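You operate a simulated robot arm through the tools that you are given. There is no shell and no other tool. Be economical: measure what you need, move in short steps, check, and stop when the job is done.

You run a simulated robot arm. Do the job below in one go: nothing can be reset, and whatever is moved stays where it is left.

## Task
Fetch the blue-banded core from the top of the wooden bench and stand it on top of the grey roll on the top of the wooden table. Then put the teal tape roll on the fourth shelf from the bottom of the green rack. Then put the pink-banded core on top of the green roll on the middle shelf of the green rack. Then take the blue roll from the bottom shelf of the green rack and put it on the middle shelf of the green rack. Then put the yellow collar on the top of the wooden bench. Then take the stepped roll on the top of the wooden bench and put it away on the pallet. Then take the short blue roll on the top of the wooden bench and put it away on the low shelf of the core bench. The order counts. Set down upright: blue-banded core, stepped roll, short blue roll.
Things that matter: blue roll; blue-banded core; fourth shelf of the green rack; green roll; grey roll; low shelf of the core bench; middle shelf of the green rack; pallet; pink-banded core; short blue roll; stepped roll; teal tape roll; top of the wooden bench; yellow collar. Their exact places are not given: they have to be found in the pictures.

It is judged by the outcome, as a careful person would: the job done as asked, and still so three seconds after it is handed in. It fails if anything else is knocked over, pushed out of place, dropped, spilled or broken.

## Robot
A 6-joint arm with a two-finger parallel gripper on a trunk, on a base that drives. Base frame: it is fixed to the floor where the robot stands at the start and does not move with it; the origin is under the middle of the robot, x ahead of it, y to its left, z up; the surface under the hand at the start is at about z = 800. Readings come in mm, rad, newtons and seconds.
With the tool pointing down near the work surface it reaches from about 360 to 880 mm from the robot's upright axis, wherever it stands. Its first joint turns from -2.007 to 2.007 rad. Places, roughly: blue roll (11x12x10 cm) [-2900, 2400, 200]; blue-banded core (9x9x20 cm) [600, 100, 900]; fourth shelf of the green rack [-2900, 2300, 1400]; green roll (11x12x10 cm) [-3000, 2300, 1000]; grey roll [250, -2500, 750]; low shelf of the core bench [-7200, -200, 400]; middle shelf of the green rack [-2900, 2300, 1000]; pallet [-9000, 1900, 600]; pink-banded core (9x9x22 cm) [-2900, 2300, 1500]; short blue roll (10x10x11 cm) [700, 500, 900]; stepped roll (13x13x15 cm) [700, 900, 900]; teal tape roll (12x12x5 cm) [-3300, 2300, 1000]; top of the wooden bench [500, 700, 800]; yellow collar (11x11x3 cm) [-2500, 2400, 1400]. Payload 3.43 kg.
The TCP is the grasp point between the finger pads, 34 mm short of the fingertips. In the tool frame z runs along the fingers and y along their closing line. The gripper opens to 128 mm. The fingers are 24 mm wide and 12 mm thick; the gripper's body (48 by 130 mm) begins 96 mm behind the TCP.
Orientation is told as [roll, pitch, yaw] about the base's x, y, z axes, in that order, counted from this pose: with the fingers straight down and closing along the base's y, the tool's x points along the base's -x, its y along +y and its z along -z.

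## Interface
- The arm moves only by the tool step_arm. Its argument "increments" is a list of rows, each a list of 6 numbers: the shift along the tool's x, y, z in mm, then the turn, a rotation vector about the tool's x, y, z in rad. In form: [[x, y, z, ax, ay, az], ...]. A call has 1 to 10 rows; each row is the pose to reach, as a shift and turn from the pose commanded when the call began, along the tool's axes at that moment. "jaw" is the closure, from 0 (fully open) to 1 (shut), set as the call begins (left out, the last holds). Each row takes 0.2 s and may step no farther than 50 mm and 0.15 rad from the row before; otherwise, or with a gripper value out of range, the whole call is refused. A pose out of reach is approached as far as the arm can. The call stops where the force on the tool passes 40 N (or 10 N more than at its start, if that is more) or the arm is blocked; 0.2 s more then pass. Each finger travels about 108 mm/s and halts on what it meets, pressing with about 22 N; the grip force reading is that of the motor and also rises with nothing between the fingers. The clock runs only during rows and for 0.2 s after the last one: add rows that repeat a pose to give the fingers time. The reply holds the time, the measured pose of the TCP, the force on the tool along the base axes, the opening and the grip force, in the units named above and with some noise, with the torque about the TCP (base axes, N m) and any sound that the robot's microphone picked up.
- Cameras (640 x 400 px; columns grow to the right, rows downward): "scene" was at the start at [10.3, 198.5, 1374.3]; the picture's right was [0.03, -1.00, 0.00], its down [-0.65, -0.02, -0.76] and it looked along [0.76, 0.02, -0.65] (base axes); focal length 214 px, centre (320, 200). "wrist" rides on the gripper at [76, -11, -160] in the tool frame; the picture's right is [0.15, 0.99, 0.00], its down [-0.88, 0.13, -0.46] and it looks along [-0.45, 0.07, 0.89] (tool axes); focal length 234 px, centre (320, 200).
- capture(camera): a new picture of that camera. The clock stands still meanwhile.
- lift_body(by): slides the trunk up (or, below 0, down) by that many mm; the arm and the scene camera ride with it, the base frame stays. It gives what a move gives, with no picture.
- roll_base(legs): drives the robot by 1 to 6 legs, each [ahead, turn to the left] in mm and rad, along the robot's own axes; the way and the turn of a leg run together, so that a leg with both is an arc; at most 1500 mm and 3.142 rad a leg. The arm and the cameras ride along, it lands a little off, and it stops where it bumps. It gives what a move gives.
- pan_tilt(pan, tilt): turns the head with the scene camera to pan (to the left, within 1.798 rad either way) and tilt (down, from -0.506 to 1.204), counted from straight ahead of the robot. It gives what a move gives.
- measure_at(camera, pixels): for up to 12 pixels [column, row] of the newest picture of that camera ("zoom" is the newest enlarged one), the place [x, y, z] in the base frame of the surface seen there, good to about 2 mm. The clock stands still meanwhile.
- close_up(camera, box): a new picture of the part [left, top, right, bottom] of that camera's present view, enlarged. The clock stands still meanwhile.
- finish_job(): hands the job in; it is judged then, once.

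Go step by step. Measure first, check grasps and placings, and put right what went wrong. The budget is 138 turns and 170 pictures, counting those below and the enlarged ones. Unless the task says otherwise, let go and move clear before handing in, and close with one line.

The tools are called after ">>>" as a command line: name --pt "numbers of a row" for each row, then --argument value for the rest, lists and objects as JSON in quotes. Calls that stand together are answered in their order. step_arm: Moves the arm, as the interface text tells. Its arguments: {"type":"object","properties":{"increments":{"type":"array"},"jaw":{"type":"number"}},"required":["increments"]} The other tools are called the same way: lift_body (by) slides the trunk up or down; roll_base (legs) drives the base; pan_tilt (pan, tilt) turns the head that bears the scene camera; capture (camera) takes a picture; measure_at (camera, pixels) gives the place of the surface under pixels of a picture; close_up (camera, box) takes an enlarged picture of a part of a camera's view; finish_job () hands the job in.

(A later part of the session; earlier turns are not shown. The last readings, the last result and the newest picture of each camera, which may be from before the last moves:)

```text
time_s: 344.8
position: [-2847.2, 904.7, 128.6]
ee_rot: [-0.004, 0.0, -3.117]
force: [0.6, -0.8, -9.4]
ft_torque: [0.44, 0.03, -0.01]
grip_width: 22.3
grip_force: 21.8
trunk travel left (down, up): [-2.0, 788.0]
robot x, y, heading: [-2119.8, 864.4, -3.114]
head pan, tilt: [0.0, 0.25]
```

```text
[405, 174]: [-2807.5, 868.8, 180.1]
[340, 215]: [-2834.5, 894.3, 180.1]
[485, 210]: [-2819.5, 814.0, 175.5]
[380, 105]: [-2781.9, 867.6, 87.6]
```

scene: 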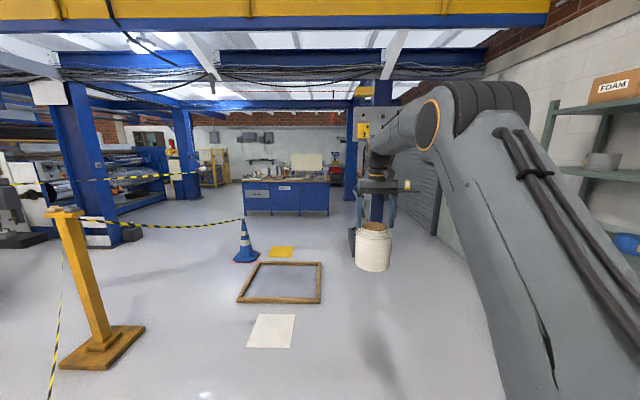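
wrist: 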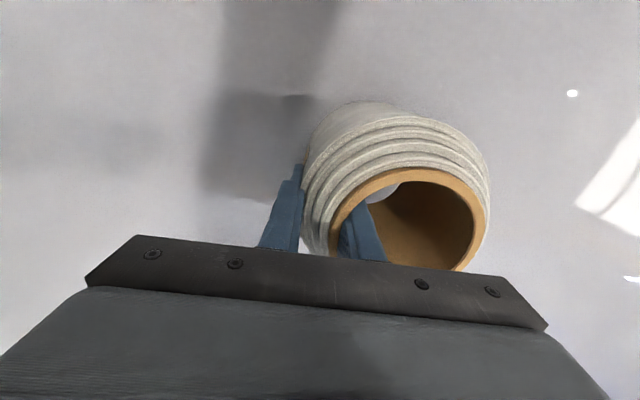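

The wall grip carries the full 9.4 N steadily (22 mm wall, about 3° sag). I lift with the trunk and measure the route from the last scene picture.

>>> measure_at --camera "scene" --pixels '[[237, 300], [320, 303], [321, 264], [246, 258], [295, 345], [270, 312], [280, 252], [372, 268], [350, 240], [270, 212], [328, 213], [440, 232]]'

>>> lift_body --by 400

>>> lift_body --by 300

>>> capture --camera "scene"

>>> capture --camera "wrist"

```text
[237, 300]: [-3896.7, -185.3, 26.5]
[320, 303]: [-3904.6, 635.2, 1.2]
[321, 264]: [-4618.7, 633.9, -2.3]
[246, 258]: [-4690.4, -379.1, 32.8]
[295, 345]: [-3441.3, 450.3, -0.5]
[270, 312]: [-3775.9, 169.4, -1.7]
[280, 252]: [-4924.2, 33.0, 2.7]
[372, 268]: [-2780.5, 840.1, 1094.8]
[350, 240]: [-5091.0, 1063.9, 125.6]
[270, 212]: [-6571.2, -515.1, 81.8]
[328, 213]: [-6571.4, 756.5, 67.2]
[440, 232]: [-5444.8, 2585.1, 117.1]
```

```text
time_s: 348.6
position: [-2848.6, 903.6, 527.5]
ee_rot: [-0.004, 0.002, -3.118]
force: [0.0, -0.9, -9.1]
ft_torque: [0.41, 0.01, -0.05]
grip_width: 22.0
grip_force: 22.0
trunk travel left (down, up): [-402.0, 388.0]
robot x, y, heading: [-2119.5, 859.5, -3.117]
head pan, tilt: [0.0, 0.25]
```

```text
time_s: 351.6
position: [-2848.1, 903.7, 826.9]
ee_rot: [-0.005, 0.001, -3.116]
force: [0.2, -0.2, -9.0]
ft_torque: [0.45, 0.07, 0.03]
grip_width: 22.0
grip_force: 22.0
trunk travel left (down, up): [-702.0, 88.0]
robot x, y, heading: [-2120.6, 864.4, -3.121]
head pan, tilt: [0.0, 0.25]
```

```text
52 pictures are left
```

scene: 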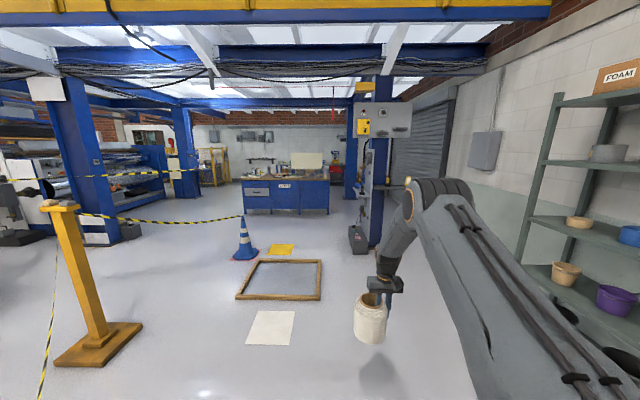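

```text
51 pictures are left
```

wrist: 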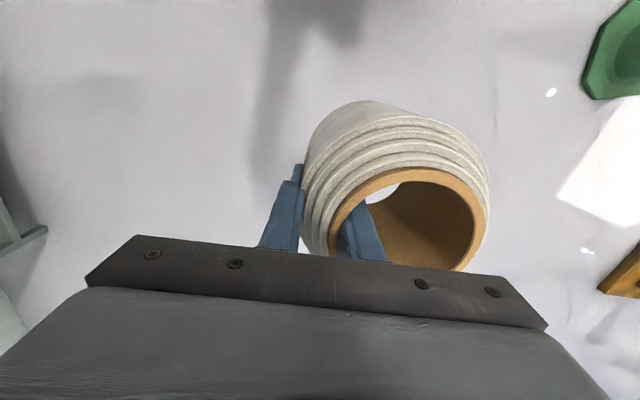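

A floor frame (y ≤ 635) and a machine column (y ≥ ~1000, x ≈ −4800..−5100) lie ahead. I move to y≈1450 to see the passage between the column and the wall.

>>> roll_base --legs '[[0, -0.485], [1319, 0], [0, 0.465]]'

>>> capture --camera "scene"

>>> measure_at --camera "scene" --pixels '[[230, 260], [260, 260], [290, 260], [310, 250], [330, 240], [350, 240], [400, 260], [200, 250], [250, 230], [340, 220], [300, 300], [220, 220]]'

```text
time_s: 361.0
position: [-4035.7, 1523.8, 828.3]
ee_rot: [-0.005, 0.002, 3.14]
force: [-0.3, -0.3, -8.7]
ft_torque: [0.45, -0.01, 0.02]
grip_width: 22.0
grip_force: 21.9
trunk travel left (down, up): [-702.0, 88.0]
robot x, y, heading: [-3308.1, 1464.8, 3.134]
head pan, tilt: [0.0, 0.25]
```

```text
50 pictures are left
```

scene: 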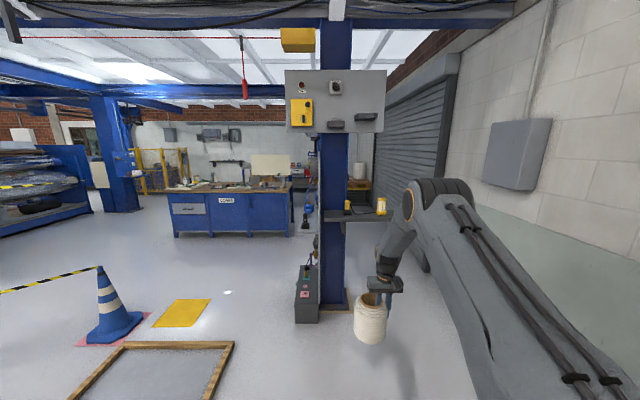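

```text
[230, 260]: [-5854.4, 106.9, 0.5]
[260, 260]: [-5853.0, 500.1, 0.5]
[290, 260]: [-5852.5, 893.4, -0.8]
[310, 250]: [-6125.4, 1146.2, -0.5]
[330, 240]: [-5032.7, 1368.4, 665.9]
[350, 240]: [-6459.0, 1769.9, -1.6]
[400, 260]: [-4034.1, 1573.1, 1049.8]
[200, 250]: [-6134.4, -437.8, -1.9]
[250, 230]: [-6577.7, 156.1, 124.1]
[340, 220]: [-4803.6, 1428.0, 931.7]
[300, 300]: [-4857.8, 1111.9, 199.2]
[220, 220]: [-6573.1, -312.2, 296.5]
```

The column with a side shelf blocks the middle. I check the width between that shelf and the wall.

>>> close_up --camera "scene" --box '[280, 130, 480, 330]'

>>> measure_at --camera "scene" --pixels '[[386, 214], [381, 205], [378, 100], [366, 170], [350, 300], [420, 255], [430, 262], [440, 200], [340, 300], [330, 300], [310, 310], [362, 200]]'

```text
2.00 times, centred on (380, 230) of scene
```

zoom: 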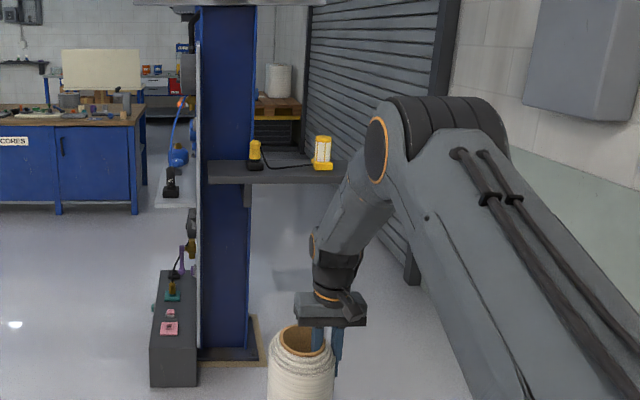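

```text
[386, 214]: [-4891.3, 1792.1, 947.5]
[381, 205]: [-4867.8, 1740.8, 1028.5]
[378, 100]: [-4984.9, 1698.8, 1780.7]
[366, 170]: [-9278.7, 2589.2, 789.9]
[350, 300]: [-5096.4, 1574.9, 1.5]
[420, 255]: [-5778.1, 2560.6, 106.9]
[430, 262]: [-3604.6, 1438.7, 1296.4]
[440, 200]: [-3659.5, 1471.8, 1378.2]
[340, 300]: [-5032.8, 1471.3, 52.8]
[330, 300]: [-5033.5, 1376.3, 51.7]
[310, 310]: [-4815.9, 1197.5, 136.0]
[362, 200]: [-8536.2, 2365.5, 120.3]
```

The shelf tip is at y≈1800 and the wall at ≈2560, leaving about 760 mm. I tuck the arm in and work around to y≈2175 before passing.

>>> step_arm --pt "5 0 0 0 0 0" --pt "18 0 0 0 0 0" --pt "40 0 0 0 0 0" --pt "70 0 0 0 0 0" --pt "105 0 0 0 0 0" --pt "143 0 0 0 0 0" --pt "180 0 0 0 0 0" --pt "215 0 0 0 0 0" --pt "242 0 0 0 0 0" --pt "255 0 0 0 0 0"

>>> roll_base --legs '[[840, 0], [0, -1.563], [540, 0], [0, 1.139], [385, 0], [0, 0.432]]'

>>> capture --camera "scene"

>>> capture --camera "wrist"

```text
time_s: 363.2
position: [-3781.3, 1522.8, 827.3]
ee_rot: [-0.005, 0.002, 3.139]
force: [-0.8, -0.2, -8.3]
ft_torque: [0.45, -0.01, -0.02]
grip_width: 22.1
grip_force: 21.9
trunk travel left (down, up): [-702.0, 88.0]
robot x, y, heading: [-3306.5, 1464.8, 3.133]
head pan, tilt: [0.0, 0.25]
```

```text
time_s: 380.4
position: [-4965.9, 2225.6, 828.0]
ee_rot: [-0.006, 0.002, -3.136]
force: [-0.5, -1.0, -9.8]
ft_torque: [0.47, 0.04, 0.0]
grip_width: 22.1
grip_force: 22.5
trunk travel left (down, up): [-702.0, 88.0]
robot x, y, heading: [-4491.6, 2169.6, -3.138]
head pan, tilt: [0.0, 0.25]
```

```text
48 pictures are left
```

scene: 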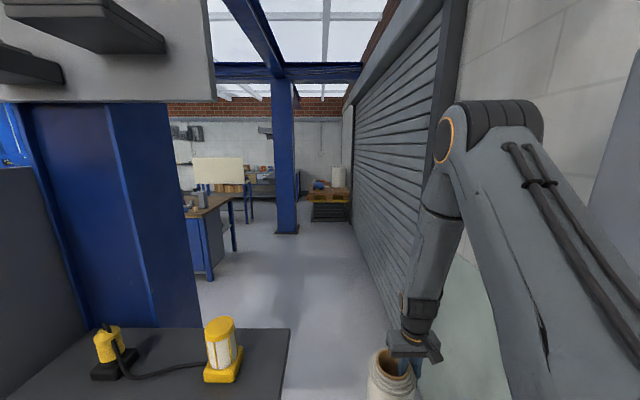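

```text
47 pictures are left
```

wrist: 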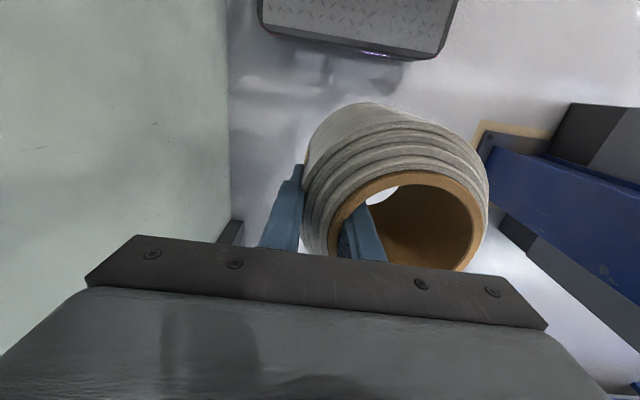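

The roll holds and the lane ahead is open. I measure the base's width against the shelf and wall, and the pallet at (328,195).

>>> measure_at --camera "wrist" --pixels '[[264, 25], [440, 55], [455, 8], [150, 150], [235, 230]]'

>>> measure_at --camera "scene" --pixels '[[289, 332], [270, 395], [350, 218], [285, 232], [330, 193], [330, 203], [310, 192], [348, 193], [210, 278], [235, 250], [360, 245], [196, 215]]'

>>> close_up --camera "scene" --box '[170, 150, 370, 280]'

```text
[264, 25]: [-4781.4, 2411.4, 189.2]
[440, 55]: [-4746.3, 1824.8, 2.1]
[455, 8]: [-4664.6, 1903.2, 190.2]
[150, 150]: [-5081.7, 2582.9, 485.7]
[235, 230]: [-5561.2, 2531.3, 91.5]
```

```text
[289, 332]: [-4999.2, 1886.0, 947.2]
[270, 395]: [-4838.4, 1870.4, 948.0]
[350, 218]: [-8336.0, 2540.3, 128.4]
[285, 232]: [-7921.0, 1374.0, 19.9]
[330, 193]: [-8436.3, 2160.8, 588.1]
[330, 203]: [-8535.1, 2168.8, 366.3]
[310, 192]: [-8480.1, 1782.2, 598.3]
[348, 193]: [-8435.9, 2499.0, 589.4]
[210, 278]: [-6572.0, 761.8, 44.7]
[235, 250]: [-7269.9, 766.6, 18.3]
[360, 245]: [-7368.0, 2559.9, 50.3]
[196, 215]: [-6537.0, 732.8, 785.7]
```

```text
3.08 times, centred on (270, 215) of scene
```

zoom: 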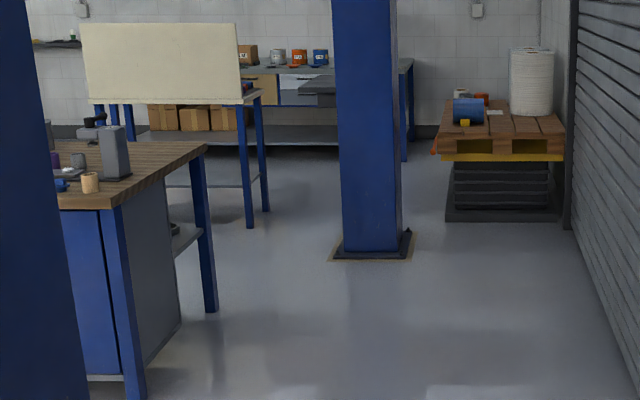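

Clearance is enough (base ±254 mm wide). The pallet's top is about z 595, front edge x≈−8436, with other goods on it. I drive along the lane to x≈−7300 and look.

>>> roll_base --legs '[[1400, 0], [1400, 0]]'

>>> lift_body --by 85

>>> pan_tilt --pan 0.0 --tilt 0.5

>>> capture --camera "scene"

```text
time_s: 394.0
position: [-7765.3, 2223.0, 828.5]
ee_rot: [-0.005, 0.001, -3.14]
force: [-0.3, -0.2, -9.7]
ft_torque: [0.48, -0.02, 0.02]
grip_width: 22.3
grip_force: 22.0
trunk travel left (down, up): [-702.0, 88.0]
robot x, y, heading: [-7297.6, 2162.4, 3.135]
head pan, tilt: [0.0, 0.25]
```

```text
time_s: 395.2
position: [-7766.5, 2222.9, 912.3]
ee_rot: [-0.005, 0.002, -3.14]
force: [-0.1, -0.9, -8.5]
ft_torque: [0.51, -0.01, 0.0]
grip_width: 21.9
grip_force: 22.2
trunk travel left (down, up): [-787.0, 3.0]
robot x, y, heading: [-7295.3, 2165.1, 3.141]
head pan, tilt: [0.0, 0.25]
```

```text
time_s: 395.9
position: [-7766.4, 2223.1, 912.4]
ee_rot: [-0.006, 0.003, -3.139]
force: [0.5, 0.1, -10.0]
ft_torque: [0.47, -0.02, -0.01]
grip_width: 22.0
grip_force: 21.5
trunk travel left (down, up): [-787.0, 3.0]
robot x, y, heading: [-7291.0, 2166.3, 3.137]
head pan, tilt: [0.0, 0.499]
```

```text
45 pictures are left
```

scene: 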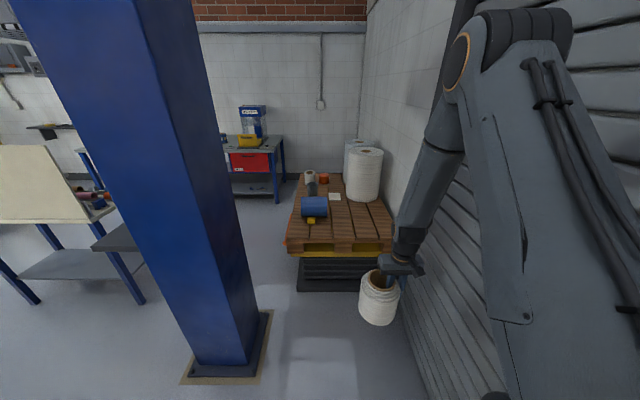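

>>> close_up --camera "scene" --box '[270, 130, 420, 270]'

>>> measure_at --camera "scene" --pixels '[[340, 235], [370, 235], [350, 215], [375, 220], [315, 207], [327, 215], [362, 200], [290, 240], [392, 238], [340, 248], [335, 197], [345, 205]]'

```text
2.86 times, centred on (345, 200) of scene
```

zoom: 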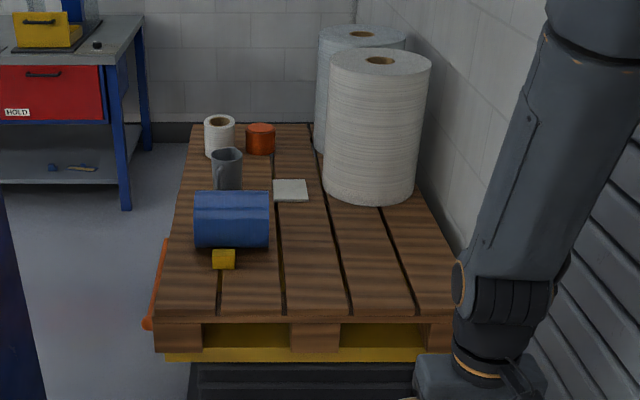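

```text
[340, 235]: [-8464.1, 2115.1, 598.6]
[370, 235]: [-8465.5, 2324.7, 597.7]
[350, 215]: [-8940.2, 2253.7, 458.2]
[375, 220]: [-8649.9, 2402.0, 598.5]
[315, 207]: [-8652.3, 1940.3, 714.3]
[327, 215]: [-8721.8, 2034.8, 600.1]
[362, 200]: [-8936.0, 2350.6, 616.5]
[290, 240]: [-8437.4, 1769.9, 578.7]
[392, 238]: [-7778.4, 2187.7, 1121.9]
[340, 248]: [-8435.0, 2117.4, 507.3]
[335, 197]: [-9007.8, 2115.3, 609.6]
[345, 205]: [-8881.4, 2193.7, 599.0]
```

The pallet deck is at z 598, and the area around (−8590, 2172) is free. I drive 600 mm closer, then extend the arm gently over the spot.

>>> roll_base --legs '[[600, 0]]'

>>> step_arm --pt "-4 0 0 0 0 0" --pt "-15 0 0 0 0 0" --pt "-34 0 0 0 0 0" --pt "-60 0 0 0 0 0" --pt "-92 0 0 0 0 0" --pt "-126 0 0 0 0 0" --pt "-160 0 0 0 0 0" --pt "-190 0 0 0 0 0" --pt "-212 0 0 0 0 0" --pt "-222 0 0 0 0 0"

>>> capture --camera "scene"

>>> capture --camera "wrist"

```text
time_s: 399.3
position: [-8366.6, 2222.6, 913.0]
ee_rot: [-0.005, 0.002, -3.139]
force: [0.7, -1.1, -9.7]
ft_torque: [0.47, -0.01, -0.05]
grip_width: 22.0
grip_force: 21.6
trunk travel left (down, up): [-787.0, 3.0]
robot x, y, heading: [-7896.6, 2168.2, -3.138]
head pan, tilt: [0.0, 0.499]
```

```text
time_s: 401.5
position: [-8587.8, 2221.8, 912.8]
ee_rot: [-0.004, 0.002, -3.142]
force: [1.1, 0.0, -8.8]
ft_torque: [0.45, 0.02, 0.02]
grip_width: 21.9
grip_force: 21.9
trunk travel left (down, up): [-787.0, 3.0]
robot x, y, heading: [-7891.8, 2164.2, -3.142]
head pan, tilt: [0.0, 0.499]
```

```text
43 pictures are left
```

scene: 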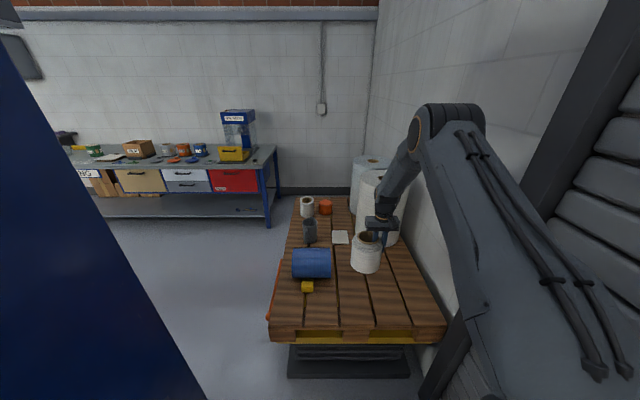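

```text
42 pictures are left
```

wrist: 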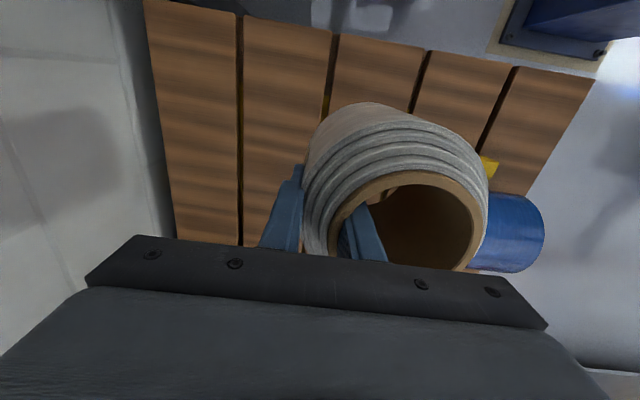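

Well placed, with about 90 mm to the blue roll. I lower with the trunk, then creep down.

>>> lift_body --by -198

>>> step_arm --pt "0 0 2 0 0 0" --pt "0 0 4 0 0 0" --pt "0 0 6 0 0 0" --pt "0 0 8 0 0 0" --pt "0 0 9.5 0 0 0" --pt "0 0 11 0 0 0" --pt "0 0 11 0 0 0"

>>> close_up --camera "scene" --box '[280, 190, 440, 330]'

```text
time_s: 403.7
position: [-8588.2, 2222.4, 715.7]
ee_rot: [-0.006, 0.0, -3.141]
force: [-0.2, -0.5, -9.1]
ft_torque: [0.46, 0.02, 0.01]
grip_width: 21.9
grip_force: 22.2
trunk travel left (down, up): [-589.0, 201.0]
robot x, y, heading: [-7895.0, 2165.5, -3.137]
head pan, tilt: [0.0, 0.499]
```

```text
time_s: 405.3
position: [-8587.3, 2222.1, 702.4]
ee_rot: [-0.005, 0.002, -3.141]
force: [-0.6, -1.0, -8.8]
ft_torque: [0.46, 0.0, -0.02]
grip_width: 22.0
grip_force: 22.0
trunk travel left (down, up): [-589.0, 201.0]
robot x, y, heading: [-7894.7, 2165.8, -3.141]
head pan, tilt: [0.0, 0.499]
```

```text
2.86 times, centred on (360, 260) of scene
```

zoom: 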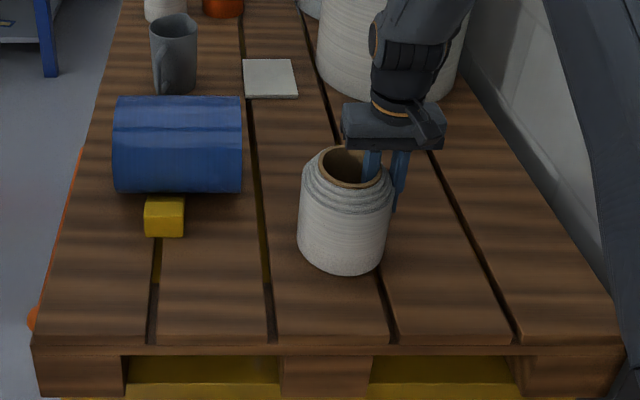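

>>> step_arm --pt "0 0 1.5 0 0 0" --pt "0 0 3 0 0 0" --pt "0 0 4 0 0 0" --pt "0 0 5 0 0 0" --pt "0 0 5 0 0 0"

```text
time_s: 406.5
position: [-8587.6, 2221.7, 699.5]
ee_rot: [-0.005, 0.001, -3.138]
force: [0.5, -0.2, -7.5]
ft_torque: [0.23, 0.0, 0.05]
grip_width: 22.2
grip_force: 22.2
trunk travel left (down, up): [-589.0, 201.0]
robot x, y, heading: [-7893.4, 2165.8, 3.14]
head pan, tilt: [0.0, 0.499]
```

The far edge has started to touch. I continue a few more millimetres to seat it.

>>> step_arm --pt "0 0 1 0 0 0" --pt "0 0 2 0 0 0" --pt "0 0 3 0 0 0" --pt "0 0 3 0 0 0"

```text
time_s: 407.5
position: [-8588.2, 2222.6, 697.7]
ee_rot: [-0.005, -0.001, -3.138]
force: [0.9, 4.7, 12.8]
ft_torque: [-1.33, 0.03, 0.07]
grip_width: 22.2
grip_force: 22.1
trunk travel left (down, up): [-589.0, 201.0]
robot x, y, heading: [-7892.1, 2166.0, 3.138]
head pan, tilt: [0.0, 0.499]
```

Seated (force +12.8 N). I open to 100 mm only, so the inner finger stays clear of the far wall, and rise straight up.

>>> step_arm --pt "0 0 0 0 0 0" --pt "0 0 0 0 0 0" --pt "0 0 0 0 0 0" --pt "0 0 0 0 0 0" --jaw 0.22

>>> step_arm --pt "0 0 -20 0 0 0" --pt "0 0 -50 0 0 0" --pt "0 0 -85 0 0 0" --pt "0 0 -120 0 0 0" --pt "0 0 -160 0 0 0" --pt "0 0 -200 0 0 0"

>>> close_up --camera "scene" --box '[280, 190, 440, 330]'

```text
time_s: 408.5
position: [-8587.8, 2222.5, 695.2]
ee_rot: [-0.005, 0.002, -3.14]
force: [-0.9, -0.8, 0.5]
ft_torque: [-0.01, 0.03, -0.03]
grip_width: 99.8
grip_force: 0.1
trunk travel left (down, up): [-589.0, 201.0]
robot x, y, heading: [-7891.4, 2167.1, -3.146]
head pan, tilt: [0.0, 0.499]
```

```text
time_s: 409.9
position: [-8587.8, 2221.3, 896.4]
ee_rot: [-0.005, 0.004, -3.141]
force: [-0.4, -0.4, -0.8]
ft_torque: [0.0, -0.04, -0.01]
grip_width: 99.9
grip_force: 0.0
trunk travel left (down, up): [-589.0, 201.0]
robot x, y, heading: [-7891.6, 2165.1, -3.14]
head pan, tilt: [0.0, 0.499]
```

```text
2.86 times, centred on (360, 260) of scene
```

zoom: 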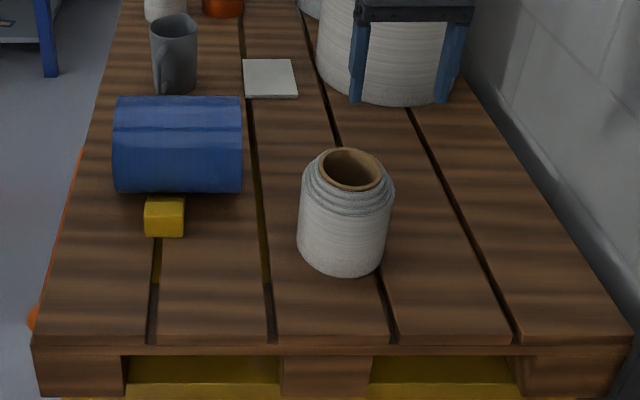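

The stepped roll stands upright on the pallet. On the way back I look down the aisle at the core bench's low shelf.

>>> lift_body --by 200

>>> step_arm --pt "40 0 0 0 0 0" --pt "85 0 0 0 0 0" --pt "130 0 0 0 0 0" --pt "175 0 0 0 0 0" --pt "220 0 0 0 0 0" --jaw 0

>>> roll_base --legs '[[-400, 0]]'

>>> pan_tilt --pan 1.5 --tilt 0.4

>>> capture --camera "scene"

```text
time_s: 412.1
position: [-8588.0, 2220.7, 1094.8]
ee_rot: [-0.005, 0.001, -3.14]
force: [-0.3, -0.1, 0.3]
ft_torque: [0.02, -0.02, 0.01]
grip_width: 99.7
grip_force: 0.0
trunk travel left (down, up): [-789.0, 1.0]
robot x, y, heading: [-7894.2, 2165.4, -3.144]
head pan, tilt: [0.0, 0.499]
```

```text
time_s: 413.3
position: [-8368.3, 2221.8, 1096.1]
ee_rot: [-0.007, 0.001, -3.137]
force: [0.2, 0.2, -0.1]
ft_torque: [0.0, 0.01, -0.03]
grip_width: 128.0
grip_force: 0.1
trunk travel left (down, up): [-789.0, 1.0]
robot x, y, heading: [-7895.1, 2167.6, -3.14]
head pan, tilt: [0.0, 0.499]
```

```text
time_s: 415.8
position: [-7962.3, 2220.8, 1096.7]
ee_rot: [-0.006, 0.002, -3.135]
force: [-0.5, 0.0, -0.7]
ft_torque: [0.0, -0.01, 0.01]
grip_width: 127.5
grip_force: 0.2
trunk travel left (down, up): [-789.0, 1.0]
robot x, y, heading: [-7486.6, 2167.0, -3.144]
head pan, tilt: [0.0, 0.499]
```

```text
time_s: 417.4
position: [-7962.7, 2221.2, 1096.2]
ee_rot: [-0.006, 0.002, -3.135]
force: [1.1, 0.3, 0.2]
ft_torque: [0.01, 0.04, -0.01]
grip_width: 128.1
grip_force: 0.0
trunk travel left (down, up): [-789.0, 1.0]
robot x, y, heading: [-7484.8, 2168.3, -3.136]
head pan, tilt: [1.499, 0.4]
```

```text
39 pictures are left
```

scene: 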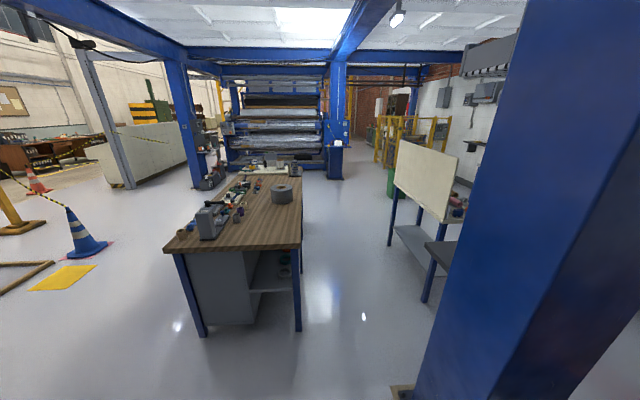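

The core bench's low shelf is open on its −x side, around (275,285). I measure it and the aisle.

>>> measure_at --camera "scene" --pixels '[[275, 287], [292, 287], [265, 275], [285, 265], [297, 240], [297, 325], [301, 270], [250, 290], [388, 242], [422, 298], [300, 185], [275, 265]]'

>>> close_up --camera "scene" --box '[230, 160, 350, 340]'

```text
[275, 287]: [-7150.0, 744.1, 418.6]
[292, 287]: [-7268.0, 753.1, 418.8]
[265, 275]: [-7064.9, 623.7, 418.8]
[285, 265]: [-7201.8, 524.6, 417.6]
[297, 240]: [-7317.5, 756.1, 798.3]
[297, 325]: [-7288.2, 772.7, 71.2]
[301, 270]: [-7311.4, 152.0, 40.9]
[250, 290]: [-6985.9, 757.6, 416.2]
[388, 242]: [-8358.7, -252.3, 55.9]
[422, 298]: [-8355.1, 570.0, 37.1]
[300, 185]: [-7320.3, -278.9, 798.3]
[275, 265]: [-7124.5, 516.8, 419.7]
```

```text
2.22 times, centred on (290, 250) of scene
```

zoom: 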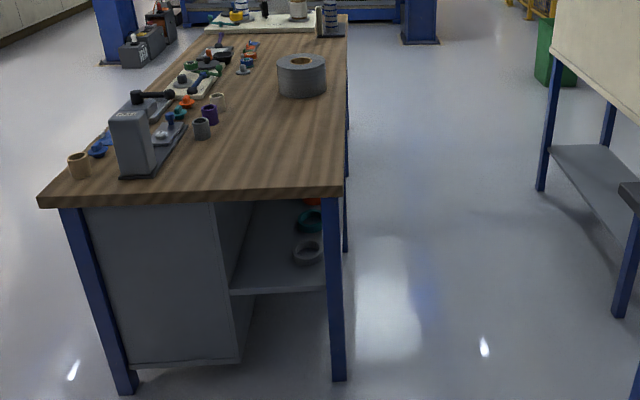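

Low shelf: z 419, clear near its +y end around (−7140, 640), open toward +y. I will carry the roll with the tool 25° below horizontal. I set that posture here in open space, keeping the wrist in the arm's plane.

>>> step_arm --pt "-33 7 -21 0 0 0" --pt "-66 14 -42 0 0 0" --pt "-98 20 -63 0 0 0" --pt "-130 27 -84 0 0 0" --pt "-162 34 -105 0 0 0" --pt "-194 40 -126 0 0 0" --pt "-225 47 -147 0 0 0" --pt "-225 47 -147 0 0 0"

>>> step_arm --pt "0 0 0 0 -0.145 0" --pt "0 0 0 0 -0.29 0" --pt "0 0 0 0 -0.435 0" --pt "0 0 0 0 -0.58 0" --pt "0 0 0 0 -0.725 0" --pt "0 0 0 0 -0.87 0" --pt "0 0 0 0 -1.01 0" --pt "0 0 0 0 -1.131 0" --pt "0 0 0 0 -1.131 0"

```text
time_s: 419.2
position: [-8187.1, 2170.6, 1242.2]
ee_rot: [-0.006, 0.002, -3.134]
force: [-0.9, -0.4, -0.2]
ft_torque: [-0.02, -0.03, 0.0]
grip_width: 128.2
grip_force: 0.1
trunk travel left (down, up): [-789.0, 1.0]
robot x, y, heading: [-7488.7, 2170.2, -3.138]
head pan, tilt: [1.499, 0.4]
```

```text
time_s: 421.2
position: [-8187.3, 2170.5, 1242.7]
ee_rot: [-0.013, -1.131, -3.123]
force: [-0.4, -0.9, 1.3]
ft_torque: [0.01, 0.02, 0.0]
grip_width: 128.3
grip_force: 0.0
trunk travel left (down, up): [-789.0, 1.0]
robot x, y, heading: [-7488.0, 2164.7, -3.134]
head pan, tilt: [1.499, 0.4]
```

The posture is set cleanly. I back out along the lane, come round the column, and return to the wooden bench.

>>> roll_base --legs '[[-1500, 0], [-1498, 0], [0, -0.25], [-420, 0], [0, 1.82], [600, 0]]'

```text
time_s: 446.0
position: [-4089.4, 768.3, 1242.3]
ee_rot: [-0.011, -1.13, -1.555]
force: [0.1, 0.4, 0.9]
ft_torque: [-0.01, -0.03, 0.0]
grip_width: 128.0
grip_force: 0.0
trunk travel left (down, up): [-789.0, 1.0]
robot x, y, heading: [-4081.5, 1469.9, -1.57]
head pan, tilt: [1.499, 0.4]
```

>>> roll_base --legs '[[0, 1.317], [1302, 0], [1302, 0], [1302, 0], [0, 0.253]]'

>>> pan_tilt --pan 0.0 --tilt 0.6

>>> capture --camera "scene"

```text
time_s: 468.9
position: [380.6, 497.2, 1243.5]
ee_rot: [-0.013, -1.129, 0.021]
force: [-0.1, -0.7, -0.8]
ft_torque: [0.01, 0.03, -0.02]
grip_width: 128.2
grip_force: 0.0
trunk travel left (down, up): [-789.0, 1.0]
robot x, y, heading: [-316.8, 499.9, 0.012]
head pan, tilt: [1.499, 0.4]
```

```text
time_s: 470.5
position: [380.2, 496.6, 1243.2]
ee_rot: [-0.014, -1.129, 0.022]
force: [0.3, 0.5, -0.1]
ft_torque: [0.04, 0.01, -0.01]
grip_width: 127.8
grip_force: 0.0
trunk travel left (down, up): [-789.0, 1.0]
robot x, y, heading: [-319.0, 496.4, 0.003]
head pan, tilt: [0.0, 0.6]
```

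```text
37 pictures are left
```

scene: 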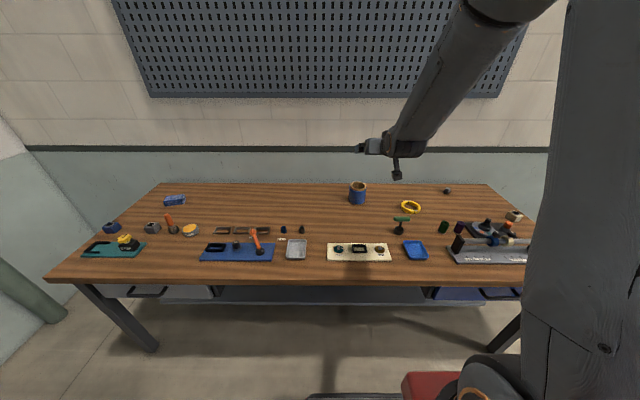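

The short blue roll is at (357,194), almost straight ahead. I zoom in and measure it.

>>> close_up --camera "scene" --box '[330, 170, 390, 215]'

>>> measure_at --camera "zoom" --pixels '[[205, 250], [285, 350], [370, 250], [285, 250], [205, 180], [380, 180], [290, 205], [290, 135], [285, 365], [215, 310], [360, 320], [300, 120]]'

```text
8.89 times, centred on (360, 192) of scene
```

zoom: 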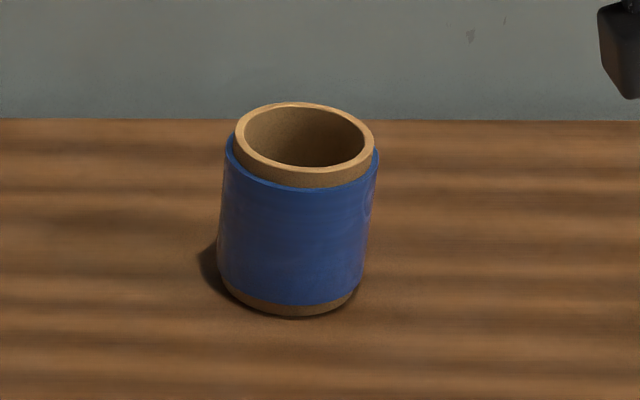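

```text
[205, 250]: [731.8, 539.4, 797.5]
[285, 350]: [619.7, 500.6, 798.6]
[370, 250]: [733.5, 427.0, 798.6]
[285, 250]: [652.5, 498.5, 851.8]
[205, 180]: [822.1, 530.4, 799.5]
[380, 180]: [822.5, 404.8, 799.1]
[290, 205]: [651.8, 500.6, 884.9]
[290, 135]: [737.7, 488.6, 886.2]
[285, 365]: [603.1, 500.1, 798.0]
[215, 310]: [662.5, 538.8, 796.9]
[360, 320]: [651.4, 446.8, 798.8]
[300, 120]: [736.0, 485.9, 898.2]
```

>>> measure_at --camera "zoom" --pixels '[[222, 230], [370, 220], [230, 280], [355, 280], [300, 180], [240, 150], [370, 150], [300, 107], [260, 290], [320, 300]]'

```text
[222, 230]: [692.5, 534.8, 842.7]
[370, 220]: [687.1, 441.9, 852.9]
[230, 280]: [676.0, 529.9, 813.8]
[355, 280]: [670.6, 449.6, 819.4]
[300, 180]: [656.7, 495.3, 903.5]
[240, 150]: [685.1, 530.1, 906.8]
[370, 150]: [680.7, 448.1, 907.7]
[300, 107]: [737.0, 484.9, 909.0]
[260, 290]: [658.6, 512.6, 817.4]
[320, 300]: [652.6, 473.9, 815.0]
```

The roll's axis is (698, 488.5), about 95 mm across, z 798 to 910. I check the heights of the panel in front, which passes under the hand.

>>> measure_at --camera "scene" --pixels '[[338, 248], [359, 247], [380, 249], [359, 242], [359, 261], [329, 243], [389, 243], [302, 230], [398, 230], [400, 218]]'

>>> step_arm --pt "0 -8 0 0 0 0" --pt "0 -14.7 0 0 0 -0.012" --pt "0 -14.7 0 0 0 -0.012"

>>> roll_base --legs '[[200, 0]]'

```text
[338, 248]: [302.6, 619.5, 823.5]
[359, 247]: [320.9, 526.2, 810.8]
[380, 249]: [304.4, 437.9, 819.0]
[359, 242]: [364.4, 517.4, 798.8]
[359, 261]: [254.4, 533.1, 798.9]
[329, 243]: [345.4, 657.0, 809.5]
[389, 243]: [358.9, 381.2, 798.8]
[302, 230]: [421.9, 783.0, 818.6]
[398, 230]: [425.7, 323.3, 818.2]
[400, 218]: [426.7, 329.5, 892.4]
```

```text
time_s: 471.3
position: [381.7, 480.8, 1242.5]
ee_rot: [-0.039, -1.129, 0.05]
force: [0.1, 0.5, -0.6]
ft_torque: [0.0, 0.01, -0.02]
grip_width: 128.0
grip_force: 0.0
trunk travel left (down, up): [-789.0, 1.0]
robot x, y, heading: [-322.0, 497.2, 0.012]
head pan, tilt: [0.0, 0.6]
```

```text
time_s: 472.9
position: [582.2, 481.9, 1242.7]
ee_rot: [-0.038, -1.13, 0.046]
force: [0.2, 0.1, 0.7]
ft_torque: [-0.04, 0.04, 0.02]
grip_width: 128.0
grip_force: 0.1
trunk travel left (down, up): [-789.0, 1.0]
robot x, y, heading: [-118.2, 497.9, 0.006]
head pan, tilt: [0.0, 0.6]
```

The panel is low and behind the hand. I lower 385 mm with the trunk in front of the roll, then check.

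>>> lift_body --by -384

>>> capture --camera "wrist"

>>> measure_at --camera "wrist" --pixels '[[320, 150], [285, 150], [355, 150]]'

```text
time_s: 476.6
position: [581.2, 482.0, 858.1]
ee_rot: [-0.039, -1.128, 0.048]
force: [-0.4, -0.5, -0.1]
ft_torque: [0.01, 0.0, -0.01]
grip_width: 128.0
grip_force: 0.1
trunk travel left (down, up): [-405.0, 385.0]
robot x, y, heading: [-122.9, 500.1, 0.01]
head pan, tilt: [0.0, 0.6]
```

```text
35 pictures are left
```

wrist: 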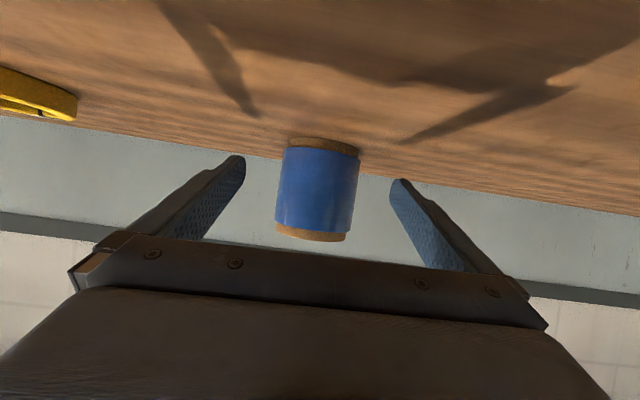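

```text
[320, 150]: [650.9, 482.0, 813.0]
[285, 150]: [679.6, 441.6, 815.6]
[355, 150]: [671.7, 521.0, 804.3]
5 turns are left
```

The roll is centred ahead and few turns remain, so I combine steps: advance, grip, lift slowly, raise the trunk, and drive the first stretch toward the core bench.

>>> step_arm --pt "-13 2 27 0 0 0" --pt "-27 3.5 57 0 0 0" --pt "-40 3.5 85 0 0 0" --pt "-50 3.5 105.7 0 0 0" --pt "-50 3.5 105.7 0 0 0" --jaw 0

>>> step_arm --pt "0 0 0 0 0 0" --pt "0 0 0 0 0 0" --pt "0 0 0 0 0 0" --pt "0 0 0 0 0 0" --jaw 1

>>> step_arm --pt "-1 0 -0.5 0 0 0" --pt "-3 0 -1.4 0 0 0" --pt "-6 0 -2.8 0 0 0" --pt "-10 0 -4.7 0 0 0" --pt "-14 0 -6.6 0 0 0" --pt "-17 0 -8 0 0 0" --pt "-18 0 -8.5 0 0 0"

>>> lift_body --by 380

>>> roll_base --legs '[[-350, 0], [0, 2.87], [1246, 0], [1246, 0], [1246, 0], [0, 1.832]]'

>>> capture --camera "wrist"

>>> measure_at --camera "wrist" --pixels '[[322, 120], [322, 150], [322, 180], [322, 210], [322, 230], [322, 100]]'

```text
time_s: 477.8
position: [697.4, 488.1, 859.0]
ee_rot: [-0.038, -1.129, 0.045]
force: [-0.3, -0.6, 0.0]
ft_torque: [-0.01, 0.0, -0.03]
grip_width: 127.9
grip_force: 0.1
trunk travel left (down, up): [-405.0, 385.0]
robot x, y, heading: [-119.3, 499.7, 0.007]
head pan, tilt: [0.0, 0.6]
```

```text
time_s: 478.8
position: [697.8, 487.7, 858.9]
ee_rot: [-0.038, -1.129, 0.046]
force: [0.6, 0.2, 1.5]
ft_torque: [0.23, -0.06, -0.08]
grip_width: 94.5
grip_force: 22.0
trunk travel left (down, up): [-405.0, 385.0]
robot x, y, heading: [-119.9, 499.5, -0.0]
head pan, tilt: [0.0, 0.6]
```

```text
time_s: 480.4
position: [698.0, 487.3, 878.9]
ee_rot: [-0.038, -1.13, 0.046]
force: [0.2, 0.0, -2.9]
ft_torque: [0.01, 0.02, 0.0]
grip_width: 94.3
grip_force: 22.0
trunk travel left (down, up): [-405.0, 385.0]
robot x, y, heading: [-122.6, 500.4, 0.007]
head pan, tilt: [0.0, 0.6]
```

```text
time_s: 484.1
position: [699.1, 486.7, 1257.3]
ee_rot: [-0.038, -1.126, 0.045]
force: [-0.4, -0.2, -3.2]
ft_torque: [-0.03, 0.03, 0.01]
grip_width: 94.0
grip_force: 22.1
trunk travel left (down, up): [-785.0, 5.0]
robot x, y, heading: [-119.9, 499.6, 0.004]
head pan, tilt: [0.0, 0.6]
```

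```text
time_s: 512.4
position: [-4866.9, 1338.9, 1257.1]
ee_rot: [-0.017, -1.125, -2.921]
force: [0.9, 2.9, -0.8]
ft_torque: [-0.09, 0.09, -0.03]
grip_width: 88.6
grip_force: 21.6
trunk travel left (down, up): [-785.0, 5.0]
robot x, y, heading: [-4064.3, 1487.8, -2.923]
head pan, tilt: [0.0, 0.6]
stopped in leg 6: the force on the tool passed its limit at 98 N (the readings are from after the stop); the commanded pose is now the measured one
```

```text
34 pictures are left
```

wrist: 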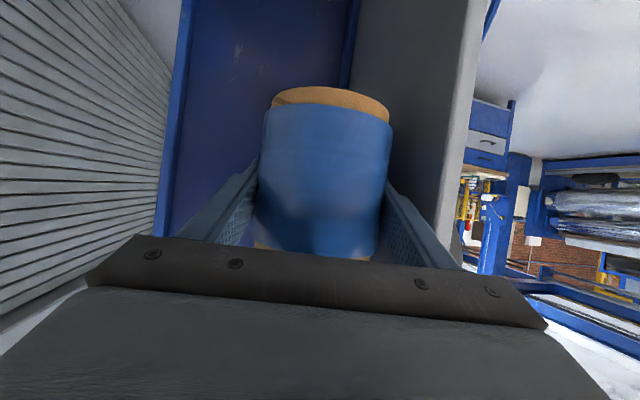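

```text
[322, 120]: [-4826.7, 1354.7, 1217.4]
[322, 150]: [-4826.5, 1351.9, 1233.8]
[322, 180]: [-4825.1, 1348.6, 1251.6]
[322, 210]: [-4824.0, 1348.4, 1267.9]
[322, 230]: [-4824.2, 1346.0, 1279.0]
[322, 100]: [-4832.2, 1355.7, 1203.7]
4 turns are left
```

The arm was longer than before and the roll touched the machine panel; the drive stopped. The roll is still held upright, about where it was in the grip. I back off, retract the arm, and follow the proven route to the front of the low shelf, then lower the trunk there.

>>> roll_base --legs '[[-260, 0]]'

>>> step_arm --pt "3 0 -6 0 0 0" --pt "9 0 -19 0 0 0" --pt "17 0 -36 0 0 0" --pt "26 0 -55 0 0 0" --pt "35 0 -74 0 0 0" --pt "43 0 -91 0 0 0" --pt "48 0 -102 0 0 0" --pt "50 0 -106 0 0 0"

>>> roll_base --legs '[[0, 1.834], [-588, 0], [0, -2.301], [420, 0], [0, 0.25], [1050, 0]]'

>>> roll_base --legs '[[0, 0.2], [1100, 0], [0, 0.53], [700, 0], [0, 0.84], [-180, 0]]'

>>> lift_body --by -400

>>> lift_body --by -345

>>> pan_tilt --pan 0.0 --tilt 0.35

>>> capture --camera "scene"

>>> capture --camera "wrist"

>>> measure_at --camera "wrist" --pixels '[[322, 92], [322, 100], [322, 120], [322, 180], [322, 230], [270, 150], [385, 150]]'

```text
time_s: 514.3
position: [-4612.9, 1397.2, 1255.9]
ee_rot: [-0.019, -1.124, -2.919]
force: [-0.1, 0.1, -2.1]
ft_torque: [-0.01, -0.02, 0.0]
grip_width: 88.6
grip_force: 21.5
trunk travel left (down, up): [-785.0, 5.0]
robot x, y, heading: [-3811.3, 1539.3, -2.923]
head pan, tilt: [0.0, 0.6]
```

```text
time_s: 516.1
position: [-4499.4, 1419.8, 1257.3]
ee_rot: [-0.018, -1.126, -2.92]
force: [-0.5, 0.8, -2.2]
ft_torque: [0.0, 0.01, 0.01]
grip_width: 88.6
grip_force: 22.5
trunk travel left (down, up): [-785.0, 5.0]
robot x, y, heading: [-3809.2, 1545.0, -2.92]
head pan, tilt: [0.0, 0.6]
```

```text
time_s: 537.3
position: [-6230.2, 2190.8, 1257.7]
ee_rot: [-0.02, -1.125, -3.132]
force: [-0.1, 0.1, -2.9]
ft_torque: [0.02, -0.01, -0.02]
grip_width: 88.7
grip_force: 21.9
trunk travel left (down, up): [-785.0, 5.0]
robot x, y, heading: [-5532.7, 2164.5, -3.138]
head pan, tilt: [0.0, 0.6]
```

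```text
time_s: 551.9
position: [-7141.0, 953.2, 1256.5]
ee_rot: [-0.018, -1.123, -1.555]
force: [0.2, 0.1, -2.1]
ft_torque: [0.0, 0.01, -0.04]
grip_width: 88.4
grip_force: 22.0
trunk travel left (down, up): [-785.0, 5.0]
robot x, y, heading: [-7123.4, 1653.0, -1.556]
head pan, tilt: [0.0, 0.6]
```

```text
time_s: 555.7
position: [-7142.4, 954.8, 857.6]
ee_rot: [-0.019, -1.125, -1.553]
force: [0.1, 0.2, -1.5]
ft_torque: [0.04, 0.01, -0.03]
grip_width: 88.4
grip_force: 22.3
trunk travel left (down, up): [-385.0, 405.0]
robot x, y, heading: [-7125.3, 1656.0, -1.557]
head pan, tilt: [0.0, 0.6]
```

```text
time_s: 559.1
position: [-7140.0, 915.0, 512.3]
ee_rot: [-0.02, -1.123, -1.553]
force: [0.0, 0.4, -1.4]
ft_torque: [0.03, 0.03, 0.0]
grip_width: 88.6
grip_force: 22.0
trunk travel left (down, up): [-40.0, 750.0]
robot x, y, heading: [-7122.1, 1653.4, -1.561]
head pan, tilt: [0.0, 0.6]
```

```text
time_s: 559.9
position: [-7140.6, 913.9, 512.4]
ee_rot: [-0.021, -1.124, -1.553]
force: [0.2, -0.5, -1.6]
ft_torque: [0.02, 0.02, 0.02]
grip_width: 88.5
grip_force: 22.4
trunk travel left (down, up): [-40.0, 750.0]
robot x, y, heading: [-7122.6, 1654.8, -1.562]
head pan, tilt: [0.0, 0.351]
```

```text
33 pictures are left
```

scene: 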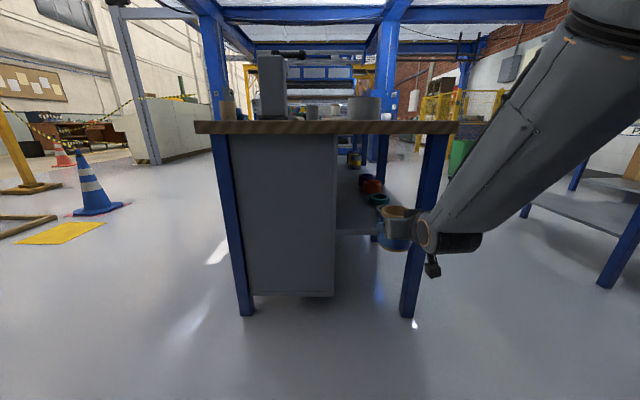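

```text
32 pictures are left
```

wrist: 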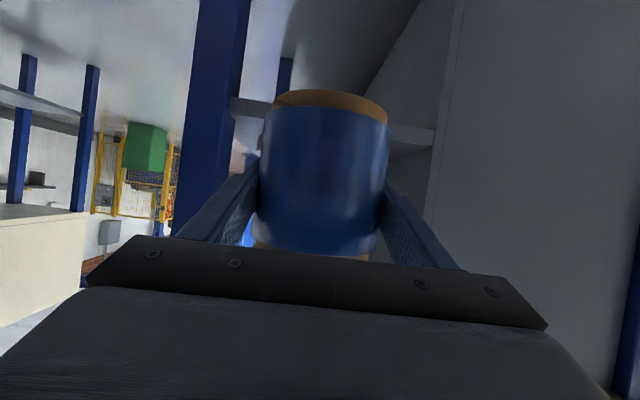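

```text
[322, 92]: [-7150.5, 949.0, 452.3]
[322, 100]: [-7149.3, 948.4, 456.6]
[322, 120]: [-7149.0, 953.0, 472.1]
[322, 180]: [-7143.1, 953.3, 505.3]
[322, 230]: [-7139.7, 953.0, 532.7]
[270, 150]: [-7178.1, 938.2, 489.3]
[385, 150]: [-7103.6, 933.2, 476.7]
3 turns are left
```

Everything is lined up: roll bottom about 449 against the shelf at 419, opening straight ahead. I extend slightly and lower 16 mm, drive in 198 mm, then lower carefully to contact.

>>> step_arm --pt "-0.5 0 8 0 0 0" --pt "-1.2 0 18 0 0 0" --pt "-2 0 29 0 0 0" --pt "-2.6 0 38 0 0 0" --pt "-2.9 0 43 0 0 0" --pt "-2.9 0 43 0 0 0"

>>> roll_base --legs '[[198, 0]]'

>>> step_arm --pt "2 0 1 0 0 0" --pt "4.5 0 2.2 0 0 0" --pt "7 0 3.4 0 0 0" --pt "9 0 4.3 0 0 0" --pt "10 0 4.8 0 0 0" --pt "10 0 4.8 0 0 0"

>>> step_arm --pt "0.9 0 0.4 0 0 0" --pt "1.8 0 0.9 0 0 0" --pt "2.7 0 1.3 0 0 0" --pt "2.7 0 1.3 0 0 0"

>>> capture --camera "wrist"

>>> measure_at --camera "wrist" --pixels '[[322, 85], [322, 92], [322, 100], [322, 230], [322, 75], [400, 70], [250, 70]]'

>>> close_up --camera "scene" --box '[320, 140, 480, 300]'

```text
time_s: 561.3
position: [-7139.5, 873.1, 496.9]
ee_rot: [-0.019, -1.125, -1.553]
force: [0.1, -0.2, -2.8]
ft_torque: [0.0, -0.01, 0.01]
grip_width: 88.4
grip_force: 21.6
trunk travel left (down, up): [-40.0, 750.0]
robot x, y, heading: [-7123.0, 1656.8, -1.56]
head pan, tilt: [0.0, 0.351]
```

```text
time_s: 562.9
position: [-7138.8, 673.5, 496.7]
ee_rot: [-0.019, -1.125, -1.554]
force: [-0.5, -0.5, -2.5]
ft_torque: [0.02, -0.02, 0.01]
grip_width: 88.7
grip_force: 22.0
trunk travel left (down, up): [-40.0, 750.0]
robot x, y, heading: [-7120.5, 1452.7, -1.557]
head pan, tilt: [0.0, 0.351]
```

```text
time_s: 564.3
position: [-7138.4, 673.6, 485.6]
ee_rot: [-0.018, -1.123, -1.556]
force: [-0.3, 0.5, -1.5]
ft_torque: [0.06, -0.01, 0.01]
grip_width: 88.4
grip_force: 22.6
trunk travel left (down, up): [-40.0, 750.0]
robot x, y, heading: [-7120.9, 1453.3, -1.56]
head pan, tilt: [0.0, 0.351]
```

```text
time_s: 565.3
position: [-7138.5, 674.8, 483.2]
ee_rot: [-0.02, -1.126, -1.555]
force: [-1.3, 0.9, 2.6]
ft_torque: [-0.05, -0.17, 0.03]
grip_width: 88.6
grip_force: 22.0
trunk travel left (down, up): [-40.0, 750.0]
robot x, y, heading: [-7121.2, 1454.4, -1.556]
head pan, tilt: [0.0, 0.351]
```

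```text
31 pictures are left
```

wrist: 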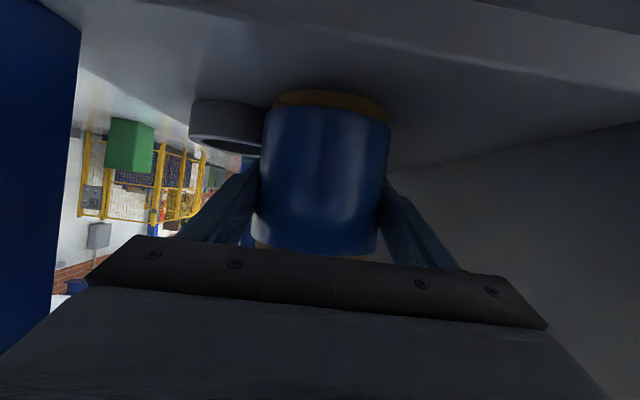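

```text
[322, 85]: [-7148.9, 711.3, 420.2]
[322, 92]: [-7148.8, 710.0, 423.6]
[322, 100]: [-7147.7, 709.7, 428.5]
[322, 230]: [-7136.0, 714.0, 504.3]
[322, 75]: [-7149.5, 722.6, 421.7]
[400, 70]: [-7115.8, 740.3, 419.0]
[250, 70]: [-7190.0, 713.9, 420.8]
```

```text
2.50 times, centred on (400, 220) of scene
2 turns are left
```

zoom: 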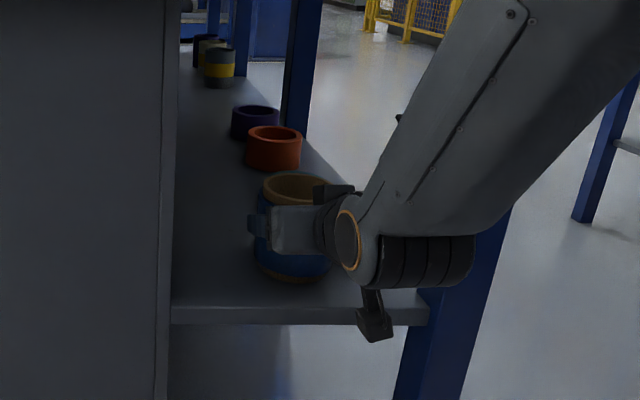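

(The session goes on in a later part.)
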